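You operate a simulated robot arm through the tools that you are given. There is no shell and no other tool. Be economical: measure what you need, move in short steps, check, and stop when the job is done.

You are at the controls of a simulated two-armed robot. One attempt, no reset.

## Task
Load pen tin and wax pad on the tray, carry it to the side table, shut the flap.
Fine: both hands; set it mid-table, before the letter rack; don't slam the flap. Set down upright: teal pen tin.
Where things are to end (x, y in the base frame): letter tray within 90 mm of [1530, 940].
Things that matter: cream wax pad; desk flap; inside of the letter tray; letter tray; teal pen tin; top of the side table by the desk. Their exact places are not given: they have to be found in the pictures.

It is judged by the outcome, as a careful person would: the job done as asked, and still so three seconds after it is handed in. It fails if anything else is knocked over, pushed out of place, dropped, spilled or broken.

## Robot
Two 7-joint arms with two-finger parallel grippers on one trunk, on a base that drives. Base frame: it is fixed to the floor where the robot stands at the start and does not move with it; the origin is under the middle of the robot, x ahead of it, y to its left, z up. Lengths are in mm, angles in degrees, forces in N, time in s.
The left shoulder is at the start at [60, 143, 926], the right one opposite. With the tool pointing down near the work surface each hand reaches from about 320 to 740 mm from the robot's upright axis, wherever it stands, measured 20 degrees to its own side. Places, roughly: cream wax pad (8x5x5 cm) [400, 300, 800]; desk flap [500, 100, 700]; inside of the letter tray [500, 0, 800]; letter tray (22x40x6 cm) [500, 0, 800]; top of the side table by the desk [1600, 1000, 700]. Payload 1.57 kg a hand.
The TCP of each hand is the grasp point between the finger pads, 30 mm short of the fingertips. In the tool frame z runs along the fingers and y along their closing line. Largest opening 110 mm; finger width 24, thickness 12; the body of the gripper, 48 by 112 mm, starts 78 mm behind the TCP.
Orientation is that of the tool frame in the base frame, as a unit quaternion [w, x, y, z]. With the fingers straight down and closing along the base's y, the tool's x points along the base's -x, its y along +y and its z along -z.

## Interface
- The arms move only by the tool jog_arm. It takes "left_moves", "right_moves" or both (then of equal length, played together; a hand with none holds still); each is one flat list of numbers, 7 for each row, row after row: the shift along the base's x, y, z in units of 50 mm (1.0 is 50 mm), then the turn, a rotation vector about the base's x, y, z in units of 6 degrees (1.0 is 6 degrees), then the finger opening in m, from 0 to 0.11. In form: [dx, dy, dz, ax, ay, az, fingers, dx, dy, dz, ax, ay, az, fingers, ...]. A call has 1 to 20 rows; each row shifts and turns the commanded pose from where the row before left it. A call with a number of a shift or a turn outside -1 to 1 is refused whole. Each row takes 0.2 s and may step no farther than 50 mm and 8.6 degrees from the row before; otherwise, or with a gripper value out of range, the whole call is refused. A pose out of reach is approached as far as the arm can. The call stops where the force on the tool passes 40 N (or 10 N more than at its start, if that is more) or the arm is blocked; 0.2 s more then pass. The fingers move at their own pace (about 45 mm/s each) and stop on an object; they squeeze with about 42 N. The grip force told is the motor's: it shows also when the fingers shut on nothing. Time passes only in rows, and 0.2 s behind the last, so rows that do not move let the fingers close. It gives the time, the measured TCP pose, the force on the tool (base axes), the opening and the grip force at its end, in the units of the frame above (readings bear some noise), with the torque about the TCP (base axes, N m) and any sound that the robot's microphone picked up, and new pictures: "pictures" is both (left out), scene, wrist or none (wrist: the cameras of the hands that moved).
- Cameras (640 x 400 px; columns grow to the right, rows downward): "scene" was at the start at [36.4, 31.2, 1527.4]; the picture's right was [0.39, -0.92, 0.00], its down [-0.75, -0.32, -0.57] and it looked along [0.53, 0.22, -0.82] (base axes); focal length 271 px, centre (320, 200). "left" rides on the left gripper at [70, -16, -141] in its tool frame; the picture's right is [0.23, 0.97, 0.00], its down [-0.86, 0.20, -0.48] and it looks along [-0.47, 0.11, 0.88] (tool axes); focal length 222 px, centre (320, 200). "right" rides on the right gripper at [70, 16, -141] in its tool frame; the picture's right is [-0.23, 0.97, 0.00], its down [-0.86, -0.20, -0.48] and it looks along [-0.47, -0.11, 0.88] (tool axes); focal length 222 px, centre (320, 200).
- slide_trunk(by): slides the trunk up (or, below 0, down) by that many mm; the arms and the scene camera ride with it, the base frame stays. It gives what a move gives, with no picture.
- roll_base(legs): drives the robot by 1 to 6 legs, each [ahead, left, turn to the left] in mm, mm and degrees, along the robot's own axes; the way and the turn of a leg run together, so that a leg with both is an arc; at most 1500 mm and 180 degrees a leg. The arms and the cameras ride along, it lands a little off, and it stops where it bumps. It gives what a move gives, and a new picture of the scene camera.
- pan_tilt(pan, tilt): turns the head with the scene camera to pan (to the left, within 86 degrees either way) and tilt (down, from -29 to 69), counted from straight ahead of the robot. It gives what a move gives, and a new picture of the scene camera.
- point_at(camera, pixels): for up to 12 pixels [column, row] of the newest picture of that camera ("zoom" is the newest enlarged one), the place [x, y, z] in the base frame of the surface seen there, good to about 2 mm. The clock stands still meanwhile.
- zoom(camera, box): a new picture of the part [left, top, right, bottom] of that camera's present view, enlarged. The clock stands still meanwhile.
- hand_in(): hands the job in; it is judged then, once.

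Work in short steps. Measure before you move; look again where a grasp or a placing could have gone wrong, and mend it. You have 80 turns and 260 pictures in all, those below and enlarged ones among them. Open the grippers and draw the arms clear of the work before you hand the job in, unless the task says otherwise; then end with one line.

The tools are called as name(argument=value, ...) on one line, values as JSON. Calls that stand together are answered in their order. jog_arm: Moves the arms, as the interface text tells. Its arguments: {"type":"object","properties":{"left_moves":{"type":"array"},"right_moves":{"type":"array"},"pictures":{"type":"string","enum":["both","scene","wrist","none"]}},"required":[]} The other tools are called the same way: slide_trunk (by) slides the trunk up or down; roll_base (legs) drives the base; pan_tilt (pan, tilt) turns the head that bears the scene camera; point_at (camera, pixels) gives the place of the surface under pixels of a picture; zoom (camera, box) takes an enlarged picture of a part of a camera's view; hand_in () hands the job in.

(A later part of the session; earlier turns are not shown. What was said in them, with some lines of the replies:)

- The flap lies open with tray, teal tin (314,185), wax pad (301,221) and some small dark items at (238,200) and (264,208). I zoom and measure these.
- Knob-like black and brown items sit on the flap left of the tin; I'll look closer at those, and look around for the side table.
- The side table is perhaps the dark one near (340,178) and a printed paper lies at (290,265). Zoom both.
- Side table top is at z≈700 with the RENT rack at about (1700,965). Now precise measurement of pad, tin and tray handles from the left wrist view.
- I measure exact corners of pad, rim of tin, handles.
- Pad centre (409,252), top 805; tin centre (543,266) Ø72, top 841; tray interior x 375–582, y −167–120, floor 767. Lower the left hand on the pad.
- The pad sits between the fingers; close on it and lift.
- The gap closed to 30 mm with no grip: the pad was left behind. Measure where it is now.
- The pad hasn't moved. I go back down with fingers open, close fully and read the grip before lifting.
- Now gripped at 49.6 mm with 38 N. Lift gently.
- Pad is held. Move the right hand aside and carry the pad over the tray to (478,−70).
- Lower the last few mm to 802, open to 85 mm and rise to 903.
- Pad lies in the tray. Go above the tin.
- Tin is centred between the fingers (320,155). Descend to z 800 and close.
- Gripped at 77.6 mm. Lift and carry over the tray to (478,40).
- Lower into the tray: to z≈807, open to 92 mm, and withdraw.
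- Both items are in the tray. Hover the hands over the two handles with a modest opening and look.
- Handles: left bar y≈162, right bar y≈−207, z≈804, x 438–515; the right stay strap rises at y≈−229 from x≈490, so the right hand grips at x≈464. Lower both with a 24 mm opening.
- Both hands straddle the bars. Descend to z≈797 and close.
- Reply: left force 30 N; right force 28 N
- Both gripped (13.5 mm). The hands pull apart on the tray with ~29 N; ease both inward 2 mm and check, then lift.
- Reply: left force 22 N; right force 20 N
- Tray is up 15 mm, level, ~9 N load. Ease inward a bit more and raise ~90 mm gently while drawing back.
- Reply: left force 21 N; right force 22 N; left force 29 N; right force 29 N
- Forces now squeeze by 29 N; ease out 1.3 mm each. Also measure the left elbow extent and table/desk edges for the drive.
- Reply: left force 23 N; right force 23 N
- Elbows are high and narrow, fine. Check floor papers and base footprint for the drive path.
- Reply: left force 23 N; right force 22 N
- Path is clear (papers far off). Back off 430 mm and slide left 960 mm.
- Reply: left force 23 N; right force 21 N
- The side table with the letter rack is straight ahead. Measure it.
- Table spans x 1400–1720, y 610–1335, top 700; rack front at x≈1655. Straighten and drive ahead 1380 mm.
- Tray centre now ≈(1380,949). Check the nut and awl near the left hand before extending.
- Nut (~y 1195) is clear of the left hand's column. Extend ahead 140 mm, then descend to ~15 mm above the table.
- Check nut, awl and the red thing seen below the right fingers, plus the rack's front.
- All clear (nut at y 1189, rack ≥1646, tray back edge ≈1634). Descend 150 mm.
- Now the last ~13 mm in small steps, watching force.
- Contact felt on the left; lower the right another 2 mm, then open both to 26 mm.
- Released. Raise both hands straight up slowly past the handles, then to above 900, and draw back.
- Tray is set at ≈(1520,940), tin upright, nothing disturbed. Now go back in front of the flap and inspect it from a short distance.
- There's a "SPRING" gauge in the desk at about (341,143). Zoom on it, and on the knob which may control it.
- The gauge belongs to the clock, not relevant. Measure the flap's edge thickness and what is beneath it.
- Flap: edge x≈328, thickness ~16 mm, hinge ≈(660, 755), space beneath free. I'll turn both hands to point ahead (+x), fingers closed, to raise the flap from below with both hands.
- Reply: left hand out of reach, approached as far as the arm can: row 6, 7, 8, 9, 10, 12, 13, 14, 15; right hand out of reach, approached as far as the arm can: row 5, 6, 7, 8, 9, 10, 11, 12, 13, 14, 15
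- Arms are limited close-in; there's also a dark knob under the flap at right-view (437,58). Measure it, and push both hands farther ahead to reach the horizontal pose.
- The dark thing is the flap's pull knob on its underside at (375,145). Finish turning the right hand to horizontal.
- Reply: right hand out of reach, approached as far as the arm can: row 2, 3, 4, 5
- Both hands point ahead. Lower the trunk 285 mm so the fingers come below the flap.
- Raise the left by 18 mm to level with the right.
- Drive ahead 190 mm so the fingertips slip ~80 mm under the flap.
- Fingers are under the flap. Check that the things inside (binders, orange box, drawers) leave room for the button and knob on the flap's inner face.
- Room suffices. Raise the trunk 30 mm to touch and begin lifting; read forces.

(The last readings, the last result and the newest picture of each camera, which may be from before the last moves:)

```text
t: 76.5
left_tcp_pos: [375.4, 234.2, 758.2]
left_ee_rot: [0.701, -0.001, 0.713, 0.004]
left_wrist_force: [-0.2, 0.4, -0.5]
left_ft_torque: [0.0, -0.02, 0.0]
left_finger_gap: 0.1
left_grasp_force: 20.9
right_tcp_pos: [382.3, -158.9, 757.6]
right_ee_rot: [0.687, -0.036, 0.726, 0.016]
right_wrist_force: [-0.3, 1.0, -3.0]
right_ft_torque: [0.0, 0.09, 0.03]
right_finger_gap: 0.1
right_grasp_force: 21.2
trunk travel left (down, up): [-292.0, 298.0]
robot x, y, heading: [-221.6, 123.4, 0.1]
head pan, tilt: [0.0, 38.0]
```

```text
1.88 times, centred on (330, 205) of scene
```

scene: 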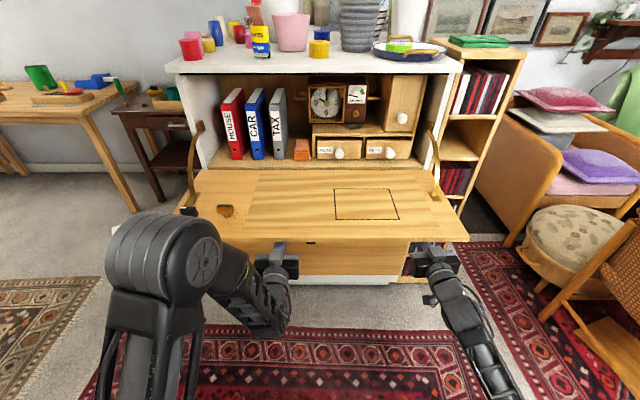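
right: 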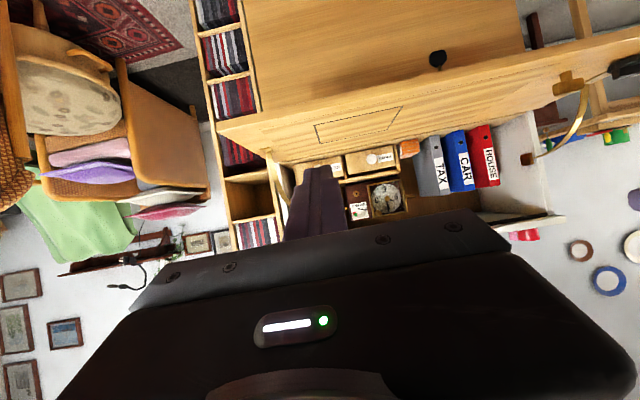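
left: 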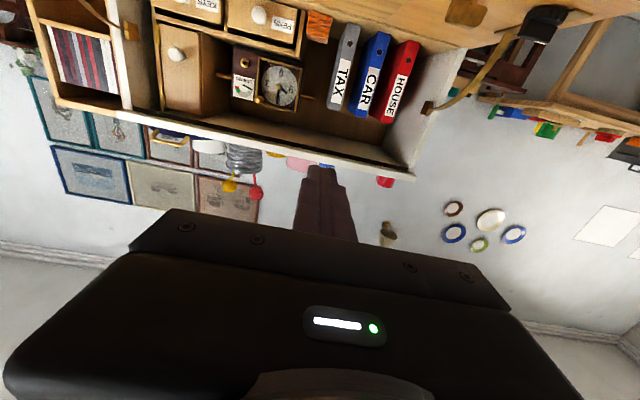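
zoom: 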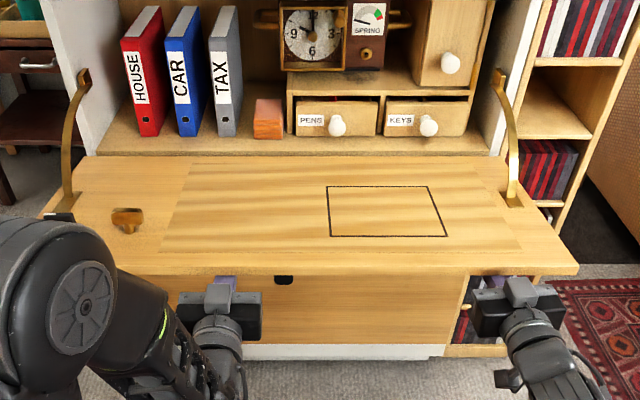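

The flap lifts with only ~3 N, so it's light; to keep it from slamming I'll instead hold its pull knob. Lower it back to rest and back the base off.

slide_trunk(by=-60)

roll_base(legs=[[-180, 0, 0]])

jog_arm(left_moves=[0, -0.6, 0, 0, 0, 0, 0.06, 0, -0.6, 0, 0, 0, 0, 0.06, 0, -0.6, 0, 0, 0, 0, 0.06], right_moves=[0, -0.7, -0.6, 0, 0, 0, 0, 0, -0.7, -0.6, 0, 0, 0, 0, 0, -0.7, -0.6, 0, 0, 0, 0], pictures="both")

```text
t: 77.5
left_tcp_pos: [375.5, 233.2, 698.0]
left_ee_rot: [0.7, -0.001, 0.714, 0.004]
left_wrist_force: [-0.6, 0.3, -0.1]
left_ft_torque: [0.0, -0.02, 0.01]
left_finger_gap: 0.0
left_grasp_force: 21.7
right_tcp_pos: [380.7, -157.6, 698.6]
right_ee_rot: [0.687, -0.036, 0.725, 0.017]
right_wrist_force: [0.0, 0.3, 0.0]
right_ft_torque: [0.03, -0.01, 0.04]
right_finger_gap: 0.0
right_grasp_force: 21.1
trunk travel left (down, up): [-232.0, 358.0]
robot x, y, heading: [-223.8, 123.3, 0.0]
head pan, tilt: [0.0, 38.0]
```

```text
t: 79.0
left_tcp_pos: [196.1, 233.4, 697.2]
left_ee_rot: [0.7, 0.0, 0.714, 0.004]
left_wrist_force: [-0.3, 1.1, -0.3]
left_ft_torque: [-0.03, -0.03, 0.01]
left_finger_gap: 0.0
left_grasp_force: 21.2
right_tcp_pos: [201.9, -159.2, 697.4]
right_ee_rot: [0.687, -0.035, 0.726, 0.016]
right_wrist_force: [-0.3, 0.3, -0.6]
right_ft_torque: [0.02, 0.01, 0.01]
right_finger_gap: 0.0
right_grasp_force: 21.2
trunk travel left (down, up): [-232.0, 358.0]
robot x, y, heading: [-404.2, 120.8, -0.2]
head pan, tilt: [0.0, 38.0]
```

scene: 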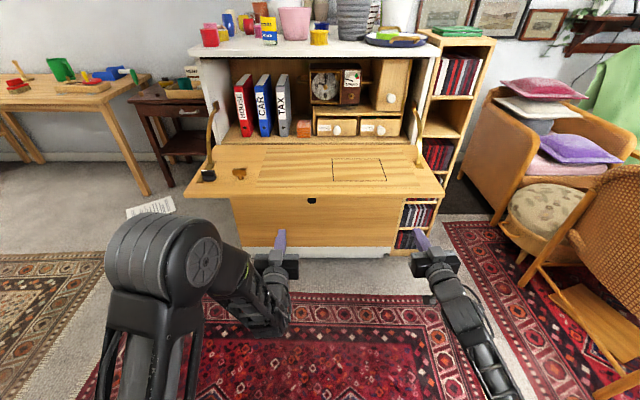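

```text
t: 79.8
left_tcp_pos: [196.5, 141.6, 699.3]
left_ee_rot: [0.701, -0.001, 0.713, 0.004]
left_wrist_force: [0.8, 0.5, 0.6]
left_ft_torque: [-0.01, 0.01, -0.03]
left_finger_gap: 60.0
left_grasp_force: 0.0
right_tcp_pos: [199.2, -264.0, 608.1]
right_ee_rot: [0.687, -0.036, 0.725, 0.016]
right_wrist_force: [-0.2, 0.1, -0.6]
right_ft_torque: [0.01, 0.01, 0.01]
right_finger_gap: 0.2
right_grasp_force: 21.7
trunk travel left (down, up): [-232.0, 358.0]
robot x, y, heading: [-396.9, 124.5, 0.3]
head pan, tilt: [0.0, 38.0]
```

scene: 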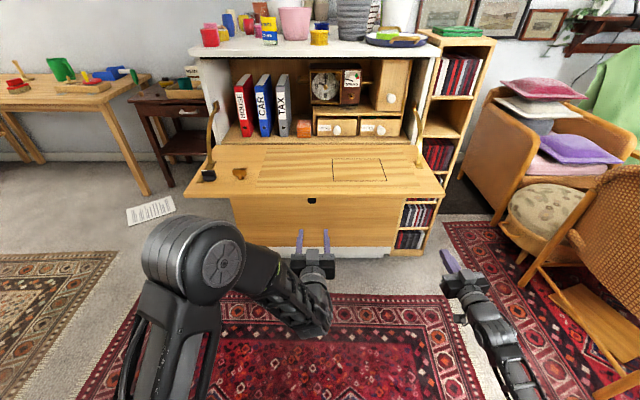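
right: 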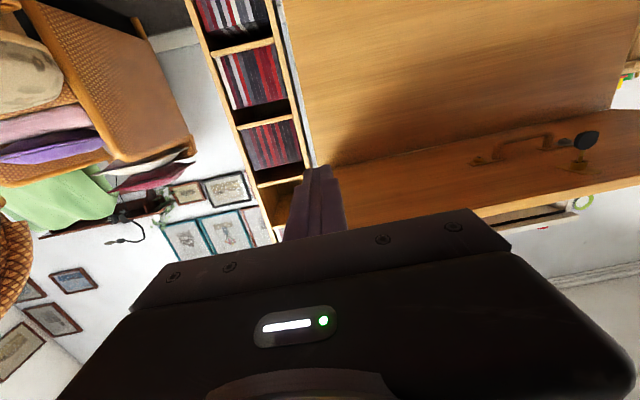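
left: 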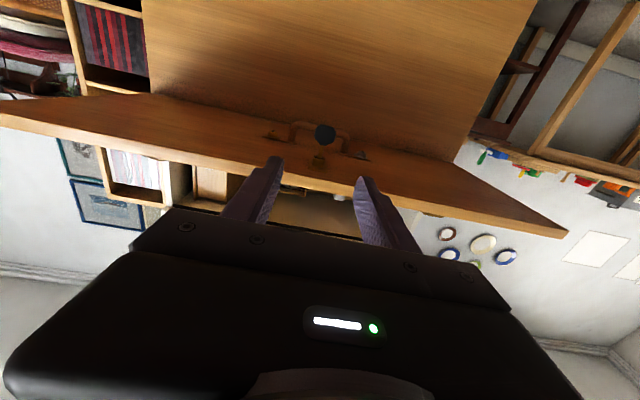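

Under the flap there's a D-shaped pull and a black thing that looks like a key in its lock. Zoom and measure.

zoom(camera="left", box=[250, 100, 400, 190])

zoom(camera="right", box=[460, 100, 640, 200])

point_at(camera="left", pixels=[[325, 133], [320, 160], [292, 130], [347, 150], [300, 124], [272, 135], [361, 155], [320, 168], [316, 134], [340, 133], [318, 175], [293, 138]])

point_at(camera="right", pixels=[[586, 140], [580, 165], [580, 158], [520, 140], [545, 137], [490, 155], [555, 142], [502, 148], [575, 170]])

```text
4.27 times, centred on (325, 145) of left
```

zoom: 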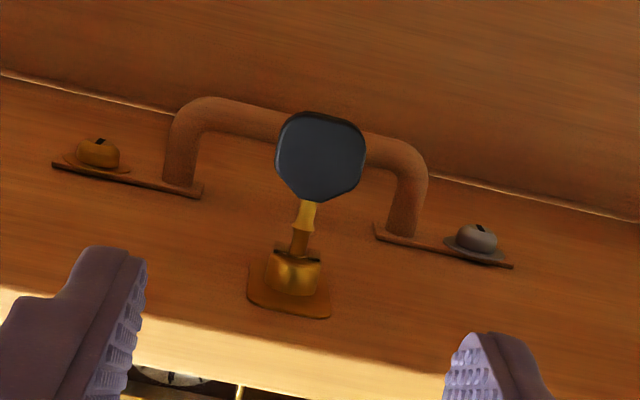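

```text
3.56 times, centred on (550, 150) of right
```

zoom: 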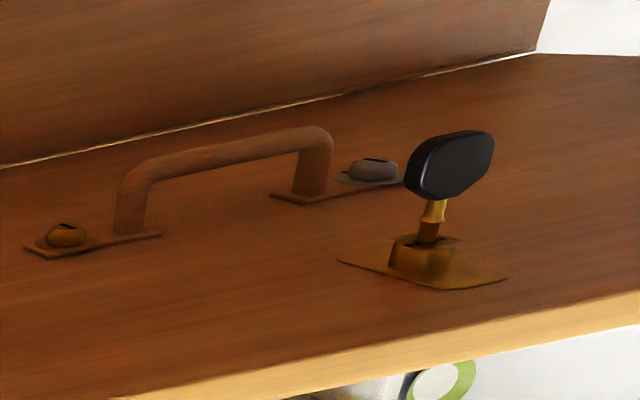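

```text
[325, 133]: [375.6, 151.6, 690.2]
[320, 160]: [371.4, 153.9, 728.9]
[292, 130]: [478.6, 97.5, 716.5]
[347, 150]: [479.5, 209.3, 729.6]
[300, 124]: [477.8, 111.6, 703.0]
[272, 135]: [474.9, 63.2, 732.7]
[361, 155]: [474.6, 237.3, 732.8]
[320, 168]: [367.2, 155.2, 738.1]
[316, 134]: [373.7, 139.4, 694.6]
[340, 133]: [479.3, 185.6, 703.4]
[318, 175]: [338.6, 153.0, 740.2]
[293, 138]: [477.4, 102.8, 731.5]
```

```text
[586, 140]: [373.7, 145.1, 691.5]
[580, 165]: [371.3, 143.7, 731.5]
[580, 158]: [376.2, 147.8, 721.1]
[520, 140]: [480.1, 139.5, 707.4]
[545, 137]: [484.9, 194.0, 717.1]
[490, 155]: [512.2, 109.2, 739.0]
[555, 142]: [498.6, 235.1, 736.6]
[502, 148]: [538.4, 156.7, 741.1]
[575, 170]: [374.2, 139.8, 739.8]
```

It's a key in the lock (374,153) plus a D-pull at x≈479, y 100–207, bar ~38 mm off the face. Plan: right hand raises the flap from beneath; later the left grips the D-pull (closing vertically) to ease it shut. Roll the left hand 90° and restore the right's height.

jog_arm(left_moves=[0, 0, -0.1, 1, 0, 0, 0.06, 0, 0, -0.1, 1, 0, 0, 0.06, 0, 0, -0.1, 1, 0, 0, 0.06, 0, 0, -0.1, 1, 0, 0, 0.06, 0, 0, -0.1, 1, 0, 0, 0.06, 0, 0, -0.1, 1, 0, 0, 0.06, 0, 0, -0.1, 1, 0, 0, 0.06, 0, 0, -0.1, 1, 0, 0, 0.06, 0, 0, -0.1, 1, 0, 0, 0.06, 0, 0, -0.1, 1, 0, 0, 0.06, 0, 0, -0.1, 1, 0, 0, 0.06, 0, 0, -0.1, 1, 0, 0, 0.06, 0, 0, 0, 1, 0, 0, 0.06, 0, 0, 0, 1, 0, 0, 0.06, 0, 0, 0, 1, 0, 0, 0.06], right_moves=[0, 0.1, 0.12, 0, 0, 0, 0, 0, 0.1, 0.12, 0, 0, 0, 0, 0, 0.1, 0.12, 0, 0, 0, 0, 0, 0.1, 0.12, 0, 0, 0, 0, 0, 0.1, 0.12, 0, 0, 0, 0, 0, 0.1, 0.12, 0, 0, 0, 0, 0, 0.1, 0.12, 0, 0, 0, 0, 0, 0.1, 0.12, 0, 0, 0, 0, 0, 0.1, 0.12, 0, 0, 0, 0, 0, 0.1, 0.12, 0, 0, 0, 0, 0, 0.1, 0.12, 0, 0, 0, 0, 0, 0.1, 0.12, 0, 0, 0, 0, 0, 0.1, 0.12, 0, 0, 0, 0, 0, 0.1, 0.12, 0, 0, 0, 0, 0, 0.1, 0.12, 0, 0, 0, 0], pictures="both")

```text
t: 83.0
left_tcp_pos: [195.5, 143.3, 638.1]
left_ee_rot: [0.494, 0.496, 0.502, 0.508]
left_wrist_force: [-0.2, 0.0, -0.5]
left_ft_torque: [0.0, 0.03, -0.04]
left_finger_gap: 59.7
left_grasp_force: 0.0
right_tcp_pos: [200.1, -189.0, 698.5]
right_ee_rot: [0.687, -0.035, 0.726, 0.016]
right_wrist_force: [0.2, 0.5, 0.4]
right_ft_torque: [0.01, -0.02, -0.01]
right_finger_gap: 0.1
right_grasp_force: 21.2
trunk travel left (down, up): [-232.0, 358.0]
robot x, y, heading: [-401.5, 122.3, -0.0]
head pan, tilt: [0.0, 38.0]
```

scene: 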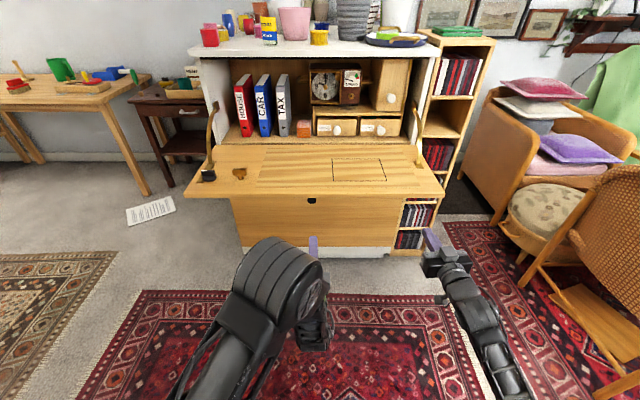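
right: 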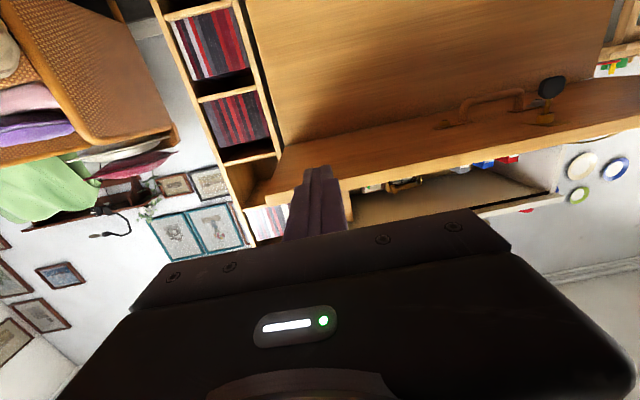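
left: 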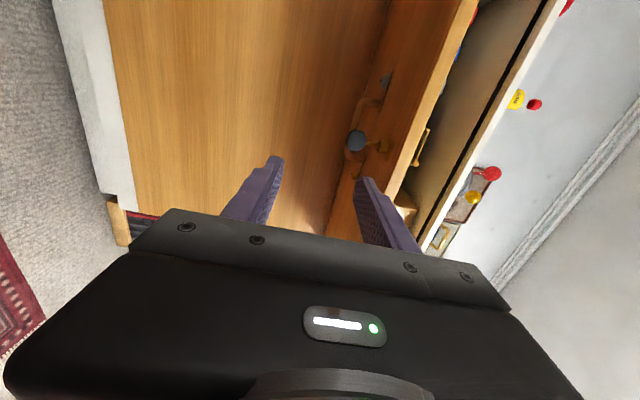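

Left rolled fine. Lower it 40 mm more to clear the key, then drive ahead 180 mm so the right tip goes under the flap.

jog_arm(left_moves=[0, 0, -0.8, 0, 0, 0, 0.04, 0, 0.1, -0.2, 0, 0, 0, 0.04], pictures="none")

roll_base(legs=[[180, 0, 0]])

slide_trunk(by=100)

```text
t: 83.6
left_tcp_pos: [194.8, 148.4, 587.2]
left_ee_rot: [0.495, 0.495, 0.502, 0.508]
left_wrist_force: [0.6, -0.1, 0.4]
left_ft_torque: [0.03, 0.02, 0.01]
left_finger_gap: 39.9
left_grasp_force: 0.0
right_tcp_pos: [201.4, -190.3, 698.9]
right_ee_rot: [0.687, -0.035, 0.725, 0.017]
right_wrist_force: [0.2, -0.3, 1.0]
right_ft_torque: [0.0, 0.02, -0.03]
right_finger_gap: 0.1
right_grasp_force: 21.5
trunk travel left (down, up): [-232.0, 358.0]
robot x, y, heading: [-398.1, 123.1, -0.3]
head pan, tilt: [0.0, 38.0]
```

```text
t: 85.1
left_tcp_pos: [375.4, 150.1, 587.8]
left_ee_rot: [0.494, 0.495, 0.503, 0.507]
left_wrist_force: [0.0, -0.2, 0.4]
left_ft_torque: [0.02, 0.05, 0.01]
left_finger_gap: 40.1
left_grasp_force: 0.1
right_tcp_pos: [380.8, -186.8, 698.2]
right_ee_rot: [0.687, -0.036, 0.726, 0.017]
right_wrist_force: [0.2, 0.0, 0.1]
right_ft_torque: [0.01, 0.06, 0.03]
right_finger_gap: 0.0
right_grasp_force: 20.9
trunk travel left (down, up): [-232.0, 358.0]
robot x, y, heading: [-220.4, 121.8, 0.1]
head pan, tilt: [0.0, 38.0]
```

scene: 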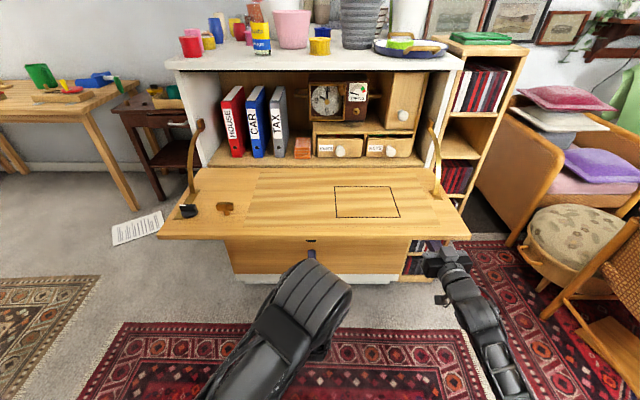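

```text
t: 86.5
left_tcp_pos: [374.5, 150.6, 687.2]
left_ee_rot: [0.494, 0.495, 0.503, 0.508]
left_wrist_force: [0.5, -0.1, -0.5]
left_ft_torque: [0.01, 0.01, -0.03]
left_finger_gap: 40.1
left_grasp_force: 0.0
right_tcp_pos: [380.4, -187.8, 798.7]
right_ee_rot: [0.688, -0.036, 0.725, 0.017]
right_wrist_force: [-0.8, -0.3, -2.6]
right_ft_torque: [0.03, 0.11, -0.03]
right_finger_gap: 0.2
right_grasp_force: 21.3
trunk travel left (down, up): [-332.0, 258.0]
robot x, y, heading: [-221.7, 127.0, 0.3]
head pan, tilt: [0.0, 38.0]
```

Flap rises smoothly (2.6 N). Raise another 100 mm.

slide_trunk(by=90)

zoom(camera="scene", box=[140, 60, 500, 300])

```text
t: 87.7
left_tcp_pos: [373.8, 150.7, 777.5]
left_ee_rot: [0.495, 0.495, 0.502, 0.508]
left_wrist_force: [0.1, 0.4, -0.5]
left_ft_torque: [-0.01, 0.01, -0.01]
left_finger_gap: 39.9
left_grasp_force: 0.0
right_tcp_pos: [379.6, -187.8, 889.2]
right_ee_rot: [0.689, -0.037, 0.724, 0.017]
right_wrist_force: [0.6, 0.4, -0.3]
right_ft_torque: [0.03, -0.04, 0.01]
right_finger_gap: 0.0
right_grasp_force: 21.2
trunk travel left (down, up): [-422.0, 168.0]
robot x, y, heading: [-221.8, 122.0, 0.2]
head pan, tilt: [0.0, 38.0]
```

```text
1.67 times, centred on (320, 180) of scene
```

zoom: 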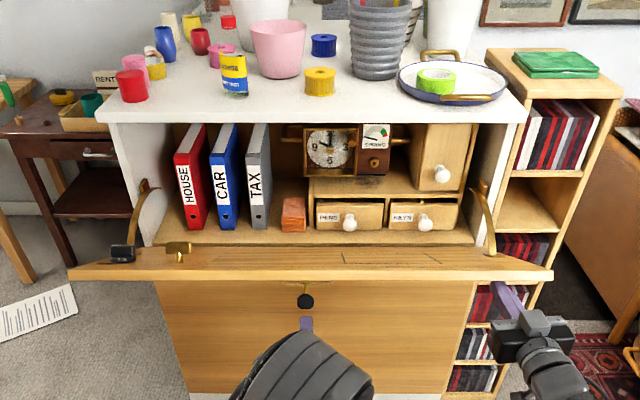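

The right hand now reads no load; check the flap's edge height and its relation to the finger.

point_at(camera="zoom", pixels=[[320, 273], [320, 268], [100, 272], [540, 272], [320, 245], [510, 290], [305, 302], [450, 273], [120, 255], [178, 248]])

zoom(camera="right", box=[0, 0, 640, 400])

```text
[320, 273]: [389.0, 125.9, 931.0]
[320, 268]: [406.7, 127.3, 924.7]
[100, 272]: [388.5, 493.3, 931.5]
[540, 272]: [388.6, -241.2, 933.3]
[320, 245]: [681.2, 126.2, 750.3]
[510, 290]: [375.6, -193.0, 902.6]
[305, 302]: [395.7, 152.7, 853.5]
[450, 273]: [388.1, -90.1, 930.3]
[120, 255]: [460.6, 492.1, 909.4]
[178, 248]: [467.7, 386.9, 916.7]
```

```text
1.00 times, centred on (320, 200) of right
```

zoom: 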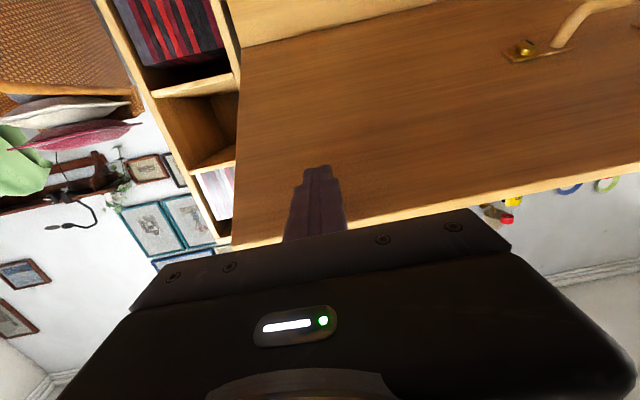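

Flap is at ≈33° and nearly balanced (no load on the finger), so it may be spring-assisted: time to take the D-pull with the left hand. Look for it from the left camera.

jog_arm(left_moves=[0, 0, -0.2, 0, -1, 0, 0.026, 0, 0, -0.2, 0, -1, 0, 0.026, 0, 0, -0.2, 0, -1, 0, 0.026, 0, 0, -0.2, 0, -1, 0, 0.026], pictures="both")

```text
t: 88.7
left_tcp_pos: [375.8, 151.3, 737.8]
left_ee_rot: [0.59, 0.378, 0.388, 0.599]
left_wrist_force: [0.4, 0.1, -0.2]
left_ft_torque: [0.0, 0.0, 0.0]
left_finger_gap: 26.2
left_grasp_force: 0.0
right_tcp_pos: [380.7, -187.2, 886.8]
right_ee_rot: [0.687, -0.036, 0.725, 0.017]
right_wrist_force: [-3.1, 0.5, -2.8]
right_ft_torque: [-0.02, 0.03, -0.09]
right_finger_gap: 0.0
right_grasp_force: 21.3
trunk travel left (down, up): [-422.0, 168.0]
robot x, y, heading: [-223.6, 121.9, 0.3]
head pan, tilt: [0.0, 38.0]
```

scene: 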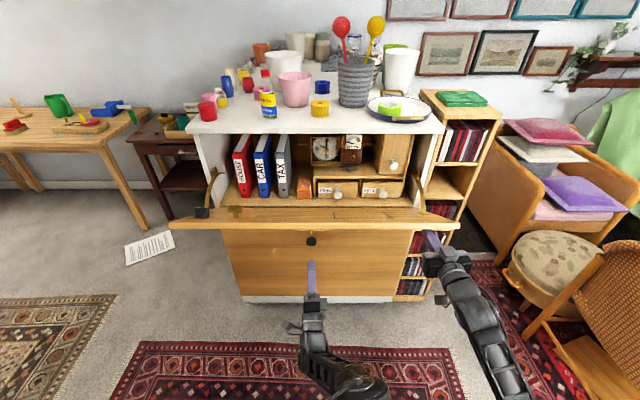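
left: 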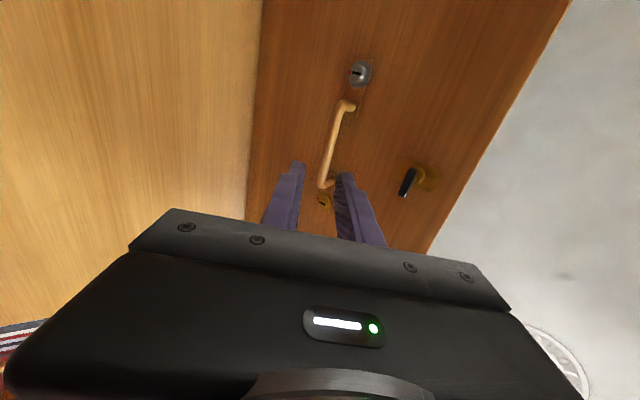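

The load is back (~4 N, gravity), so the flap rests on the right finger. Measure the D-pull bar from the left view.

point_at(camera="left", pixels=[[336, 125], [332, 145], [328, 165], [334, 135], [344, 105], [324, 184], [348, 130], [315, 140], [408, 182], [425, 178]])

zoom(camera="left", box=[240, 50, 460, 250])

```text
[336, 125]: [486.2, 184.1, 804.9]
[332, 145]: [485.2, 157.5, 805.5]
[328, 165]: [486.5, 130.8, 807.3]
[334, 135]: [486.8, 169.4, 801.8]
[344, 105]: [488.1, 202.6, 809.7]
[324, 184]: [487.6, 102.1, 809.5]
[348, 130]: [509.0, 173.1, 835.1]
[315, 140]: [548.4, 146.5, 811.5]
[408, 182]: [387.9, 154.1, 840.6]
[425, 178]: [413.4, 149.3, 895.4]
```

```text
2.00 times, centred on (350, 150) of left
```

zoom: 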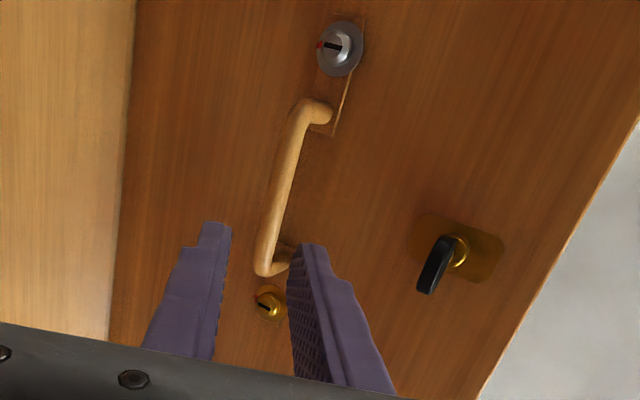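

Bar centre ≈(489, 152, 809). Align on the approach line, then slide in along the tool's axis.

jog_arm(left_moves=[0, 0.02, 0.4, 0, 0, 0, 0.028, 0.5, 0, 0.22, 0, 0, 0, 0.028, 0.5, 0, 0.22, 0, 0, 0, 0.028, 0.5, 0, 0.22, 0, 0, 0, 0.028], pictures="wrist")

```text
t: 89.7
left_tcp_pos: [450.1, 151.6, 790.4]
left_ee_rot: [0.589, 0.378, 0.388, 0.6]
left_wrist_force: [0.1, 0.2, -0.6]
left_ft_torque: [0.01, 0.03, -0.02]
left_finger_gap: 28.3
left_grasp_force: 0.1
right_tcp_pos: [381.9, -186.3, 887.4]
right_ee_rot: [0.687, -0.036, 0.726, 0.017]
right_wrist_force: [-1.7, -1.1, -2.1]
right_ft_torque: [-0.04, 0.02, -0.02]
right_finger_gap: 0.0
right_grasp_force: 21.4
trunk travel left (down, up): [-422.0, 168.0]
robot x, y, heading: [-222.2, 125.3, 0.1]
head pan, tilt: [0.0, 38.0]
```

left: 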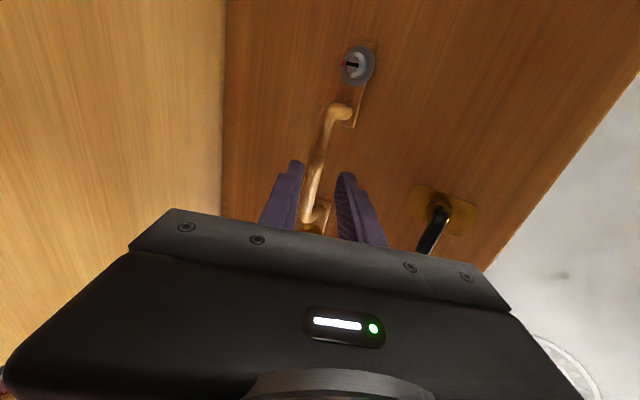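

The bar is between the fingers. Advance the last 30 mm and close.

jog_arm(left_moves=[0.35, 0, 0.16, 0, 0, 0, 0.028, 0.2, 0, 0.09, 0, 0, 0, 0.028, 0, 0, 0, 0, 0, 0, 0, 0, 0, 0, 0, 0, 0, 0, 0, 0, 0, 0, 0, 0, 0], pictures="wrist")

```text
t: 90.9
left_tcp_pos: [478.2, 152.0, 799.7]
left_ee_rot: [0.588, 0.379, 0.391, 0.598]
left_wrist_force: [18.7, -2.7, -16.2]
left_ft_torque: [-0.69, 0.41, -0.34]
left_finger_gap: 13.9
left_grasp_force: 30.7
right_tcp_pos: [382.2, -187.7, 887.3]
right_ee_rot: [0.686, -0.036, 0.727, 0.017]
right_wrist_force: [0.9, 0.6, 0.4]
right_ft_torque: [0.05, -0.01, 0.02]
right_finger_gap: 0.1
right_grasp_force: 21.3
trunk travel left (down, up): [-422.0, 168.0]
robot x, y, heading: [-224.5, 123.0, 0.3]
head pan, tilt: [0.0, 38.0]
```

left: 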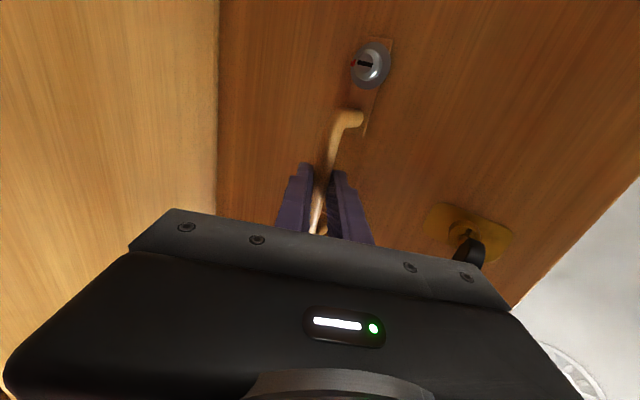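

Bar gripped (13.9 mm) with ~25 N of sideways strain. Relieve slightly and swing along the first part of the arc.

jog_arm(left_moves=[0.04, 0, -0.03, 0, 0, 0, 0, 0.092, 0, 0.214, 0, 0, 0, 0, 0.092, 0, 0.214, 0, 0, 0, 0, 0.13, 0, 0.216, 0, 0, 0, 0], pictures="none")

```text
t: 91.9
left_tcp_pos: [497.3, 153.0, 833.9]
left_ee_rot: [0.589, 0.378, 0.389, 0.6]
left_wrist_force: [5.7, 2.2, -11.0]
left_ft_torque: [-0.85, 0.16, 0.21]
left_finger_gap: 13.9
left_grasp_force: 29.9
right_tcp_pos: [382.1, -187.3, 888.1]
right_ee_rot: [0.686, -0.036, 0.726, 0.017]
right_wrist_force: [0.3, 0.7, -0.4]
right_ft_torque: [0.01, 0.02, 0.02]
right_finger_gap: 0.0
right_grasp_force: 21.2
trunk travel left (down, up): [-422.0, 168.0]
robot x, y, heading: [-220.6, 123.1, 0.0]
head pan, tilt: [0.0, 38.0]
```

Works; forces low. Continue along the arc.

jog_arm(left_moves=[0.13, 0, 0.216, 0, 0, 0, 0, 0.158, 0, 0.196, 0, 0, 0, 0, 0.158, 0, 0.196, 0, 0, 0, 0, 0.185, 0, 0.172, 0, 0, 0, 0, 0.185, 0, 0.172, 0, 0, 0, 0], pictures="scene")

```text
t: 93.1
left_tcp_pos: [538.5, 153.5, 877.6]
left_ee_rot: [0.587, 0.379, 0.391, 0.599]
left_wrist_force: [12.1, 4.7, -20.7]
left_ft_torque: [-0.35, 0.31, -0.31]
left_finger_gap: 13.8
left_grasp_force: 29.9
right_tcp_pos: [383.4, -187.1, 887.6]
right_ee_rot: [0.685, -0.037, 0.727, 0.017]
right_wrist_force: [-0.5, 0.0, -0.2]
right_ft_torque: [0.0, 0.0, 0.01]
right_finger_gap: 0.0
right_grasp_force: 21.3
trunk travel left (down, up): [-422.0, 168.0]
robot x, y, heading: [-221.6, 124.0, 0.2]
head pan, tilt: [0.0, 38.0]
```

scene: 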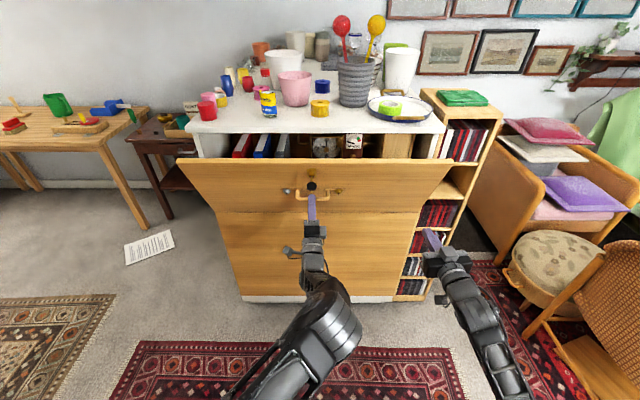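

Flap at ~64°. Tool is pushed down 20 N, so trim z a little and continue.

jog_arm(left_moves=[0.179, 0, 0.09, 0, 0, 0, 0, 0.179, 0, 0.11, 0, 0, 0, 0, 0.166, 0, 0.08, 0, 0, 0, 0, 0.166, 0, 0.08, 0, 0, 0, 0], pictures="none")

```text
t: 94.1
left_tcp_pos: [572.6, 152.9, 897.1]
left_ee_rot: [0.587, 0.379, 0.391, 0.599]
left_wrist_force: [6.3, 4.5, -20.1]
left_ft_torque: [-0.32, 0.37, 0.09]
left_finger_gap: 13.6
left_grasp_force: 30.4
right_tcp_pos: [382.0, -186.7, 887.6]
right_ee_rot: [0.686, -0.036, 0.726, 0.016]
right_wrist_force: [0.4, -0.6, 0.9]
right_ft_torque: [0.01, 0.06, -0.02]
right_finger_gap: 0.2
right_grasp_force: 21.1
trunk travel left (down, up): [-422.0, 168.0]
robot x, y, heading: [-221.8, 122.6, -0.0]
head pan, tilt: [0.0, 38.0]
```

θ≈78°. Continue in small slow steps until it seats.

jog_arm(left_moves=[0.1, 0, 0.02, 0, 0, 0, 0, 0.1, 0, 0.03, 0, 0, 0, 0, 0.1, 0, 0.03, 0, 0, 0, 0, 0.08, 0, 0.02, 0, 0, 0, 0, 0.06, 0, 0.01, 0, 0, 0, 0], pictures="scene")

```text
t: 95.3
left_tcp_pos: [594.5, 152.7, 903.9]
left_ee_rot: [0.588, 0.377, 0.39, 0.6]
left_wrist_force: [3.9, 7.3, -13.4]
left_ft_torque: [-0.21, 0.3, 0.43]
left_finger_gap: 13.9
left_grasp_force: 30.3
right_tcp_pos: [381.9, -187.5, 889.1]
right_ee_rot: [0.686, -0.037, 0.726, 0.018]
right_wrist_force: [-0.7, -1.1, 1.4]
right_ft_torque: [-0.03, -0.01, -0.03]
right_finger_gap: 0.1
right_grasp_force: 21.0
trunk travel left (down, up): [-422.0, 168.0]
robot x, y, heading: [-221.5, 124.5, -0.1]
head pan, tilt: [0.0, 38.0]
```

scene: 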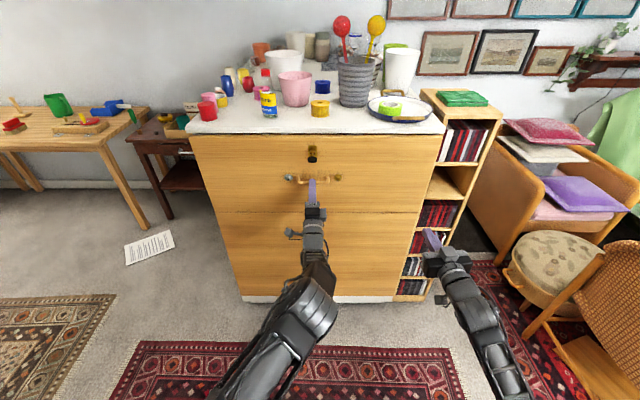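

Nearly shut. Continue in tiny steps watching for the push-back.

jog_arm(left_moves=[0.06, 0, 0, 0, 0, 0, 0, 0.06, 0, 0, 0, 0, 0, 0, 0.06, 0, 0, 0, 0, 0, 0, 0.06, 0, 0, 0, 0, 0, 0], pictures="scene")

point_at(camera="scene", pixels=[[280, 140], [380, 140], [220, 145], [280, 180], [380, 180], [280, 205], [280, 230], [280, 130], [430, 142]])

```text
t: 96.3
left_tcp_pos: [605.7, 152.3, 905.7]
left_ee_rot: [0.588, 0.376, 0.389, 0.601]
left_wrist_force: [-5.0, 10.4, -3.7]
left_ft_torque: [0.08, -0.01, 0.03]
left_finger_gap: 13.8
left_grasp_force: 30.5
right_tcp_pos: [380.7, -185.4, 889.2]
right_ee_rot: [0.687, -0.037, 0.726, 0.017]
right_wrist_force: [-0.5, -0.3, 0.4]
right_ft_torque: [-0.01, -0.02, 0.01]
right_finger_gap: 0.1
right_grasp_force: 21.1
trunk travel left (down, up): [-422.0, 168.0]
robot x, y, heading: [-220.6, 120.5, -0.0]
head pan, tilt: [0.0, 38.0]
```

scene: 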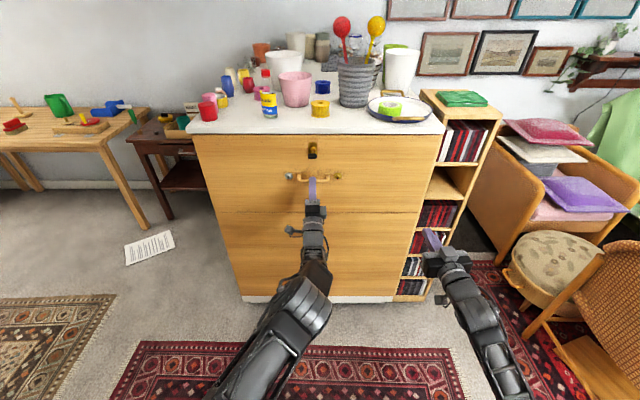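

```text
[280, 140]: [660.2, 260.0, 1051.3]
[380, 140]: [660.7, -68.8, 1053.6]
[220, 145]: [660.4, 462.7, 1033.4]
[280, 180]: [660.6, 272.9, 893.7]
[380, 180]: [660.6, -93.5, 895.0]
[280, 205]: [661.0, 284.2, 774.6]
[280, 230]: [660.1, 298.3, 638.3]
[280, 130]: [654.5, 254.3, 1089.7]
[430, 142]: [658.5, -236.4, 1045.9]
```

The flap face (x≈660) is flush with the lower panel: shut. Press slightly, open the fingers and back the hand straight off along its axis.

jog_arm(left_moves=[0.06, 0, 0, 0, 0, 0, 0, 0, 0, 0, 0, 0, 0, 0, 0, 0, 0, 0, 0, 0, 0.03, 0, 0, 0, 0, 0, 0, 0.03, -0.25, 0, -0.11, 0, 0, 0, 0.03, -0.5, 0, -0.22, 0, 0, 0, 0.03, -0.6, 0, -0.25, 0, 0, 0, 0.03, -0.6, 0, -0.2, 0, 0, 0, 0.03], pictures="both")

point_at(camera="scene", pixels=[[280, 140], [380, 140], [220, 145], [430, 142], [280, 205], [280, 230]])

```text
t: 98.1
left_tcp_pos: [510.3, 151.5, 865.1]
left_ee_rot: [0.589, 0.378, 0.389, 0.599]
left_wrist_force: [0.0, 0.0, -0.4]
left_ft_torque: [0.04, -0.02, 0.02]
left_finger_gap: 30.0
left_grasp_force: 0.0
right_tcp_pos: [380.5, -187.5, 889.2]
right_ee_rot: [0.687, -0.037, 0.726, 0.017]
right_wrist_force: [0.3, 1.4, -0.9]
right_ft_torque: [0.01, 0.01, 0.01]
right_finger_gap: 0.1
right_grasp_force: 21.1
trunk travel left (down, up): [-422.0, 168.0]
robot x, y, heading: [-220.3, 123.6, -0.1]
head pan, tilt: [0.0, 38.0]
```

scene: 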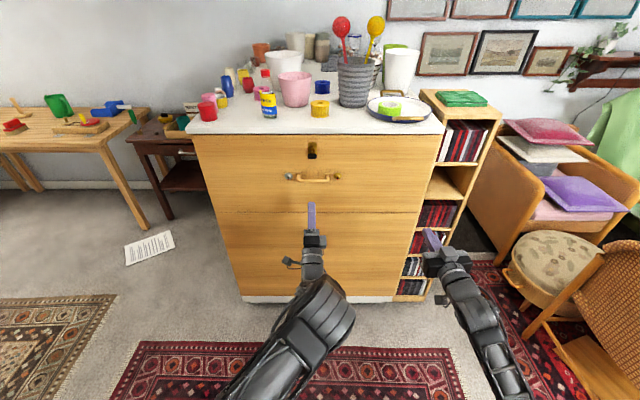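
left: 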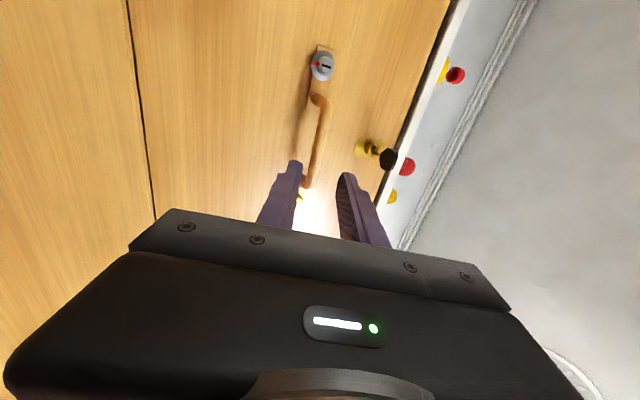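

```text
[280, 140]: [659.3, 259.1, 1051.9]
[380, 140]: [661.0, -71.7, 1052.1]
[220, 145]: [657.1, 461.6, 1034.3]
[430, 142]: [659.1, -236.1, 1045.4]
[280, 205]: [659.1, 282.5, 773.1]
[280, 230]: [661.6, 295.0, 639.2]
```

The flap stays shut unheld. Open the right hand too, roll the base back clear, and check flap and tray once more.

jog_arm(left_moves=[0, 0, 0, 0, 0, 0, 0.08, 0, 0, 0, 0, 0, 0, 0.08], right_moves=[0, 0, 0, 0, 0, 0, 0.08, 0, 0, 0, 0, 0, 0, 0.08], pictures="none")

roll_base(legs=[[-350, 0, 0]])

zoom(camera="scene", box=[120, 60, 480, 285])

pan_tilt(pan=25, tilt=30)

```text
t: 98.7
left_tcp_pos: [510.9, 151.9, 865.5]
left_ee_rot: [0.589, 0.379, 0.389, 0.598]
left_wrist_force: [-0.9, -0.9, 0.0]
left_ft_torque: [0.0, -0.01, 0.0]
left_finger_gap: 80.2
left_grasp_force: 0.0
right_tcp_pos: [380.9, -188.7, 887.5]
right_ee_rot: [0.687, -0.036, 0.725, 0.017]
right_wrist_force: [-0.4, 0.1, 0.5]
right_ft_torque: [-0.02, -0.02, -0.03]
right_finger_gap: 49.5
right_grasp_force: 0.0
trunk travel left (down, up): [-422.0, 168.0]
robot x, y, heading: [-221.3, 127.1, 0.1]
head pan, tilt: [0.0, 38.0]
```

```text
t: 101.0
left_tcp_pos: [163.6, 149.5, 865.0]
left_ee_rot: [0.589, 0.378, 0.389, 0.599]
left_wrist_force: [-0.1, -0.4, 0.5]
left_ft_torque: [0.01, 0.01, -0.01]
left_finger_gap: 79.7
left_grasp_force: 0.1
right_tcp_pos: [32.4, -189.4, 888.5]
right_ee_rot: [0.687, -0.035, 0.726, 0.016]
right_wrist_force: [0.6, 0.1, -0.3]
right_ft_torque: [0.0, 0.01, 0.02]
right_finger_gap: 79.9
right_grasp_force: 0.0
trunk travel left (down, up): [-422.0, 168.0]
robot x, y, heading: [-569.1, 126.3, -0.0]
head pan, tilt: [0.0, 38.0]
```

scene: 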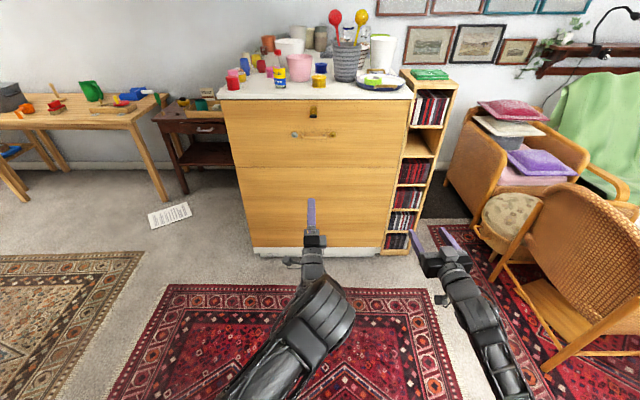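

```text
1.78 times, centred on (300, 172) of scene
```

zoom: 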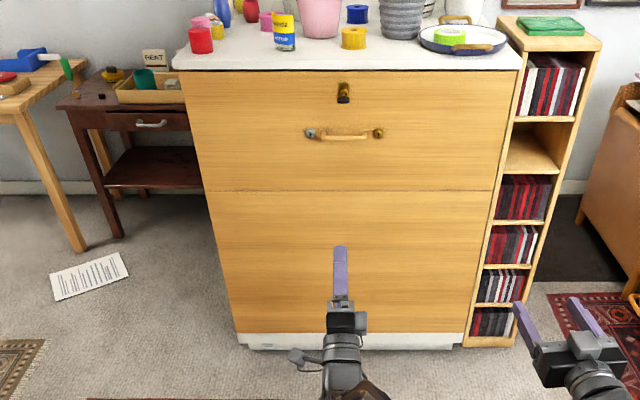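

```text
t: 101.8
left_tcp_pos: [163.5, 151.3, 866.0]
left_ee_rot: [0.59, 0.378, 0.389, 0.598]
left_wrist_force: [-0.3, -0.2, 0.1]
left_ft_torque: [0.01, 0.03, -0.05]
left_finger_gap: 80.1
left_grasp_force: 0.0
right_tcp_pos: [33.2, -189.9, 888.4]
right_ee_rot: [0.687, -0.035, 0.725, 0.017]
right_wrist_force: [-0.3, 0.0, 0.5]
right_ft_torque: [0.0, 0.02, 0.02]
right_finger_gap: 79.8
right_grasp_force: 0.0
trunk travel left (down, up): [-422.0, 168.0]
robot x, y, heading: [-569.5, 126.0, -0.2]
head pan, tilt: [25.0, 30.0]
```

scene: 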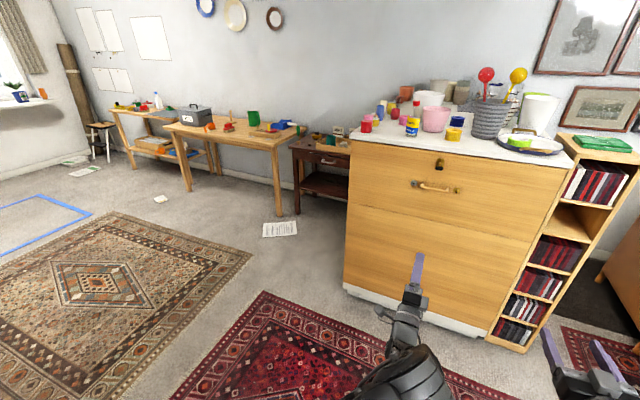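

The flap is flush and stays shut, the tray stands on the side table with the tin upright and the pad beside it, and both hands are open and clear. Handing in.

hand_in()

```text
The job is handed in.
```

The job is handed in: the tray, with the tin upright and the wax pad beside it, is mid-table before the letter rack at about (1520, 940). I carried it with both hands, then eased the flap shut by its pull, and it stayed shut when I let go.
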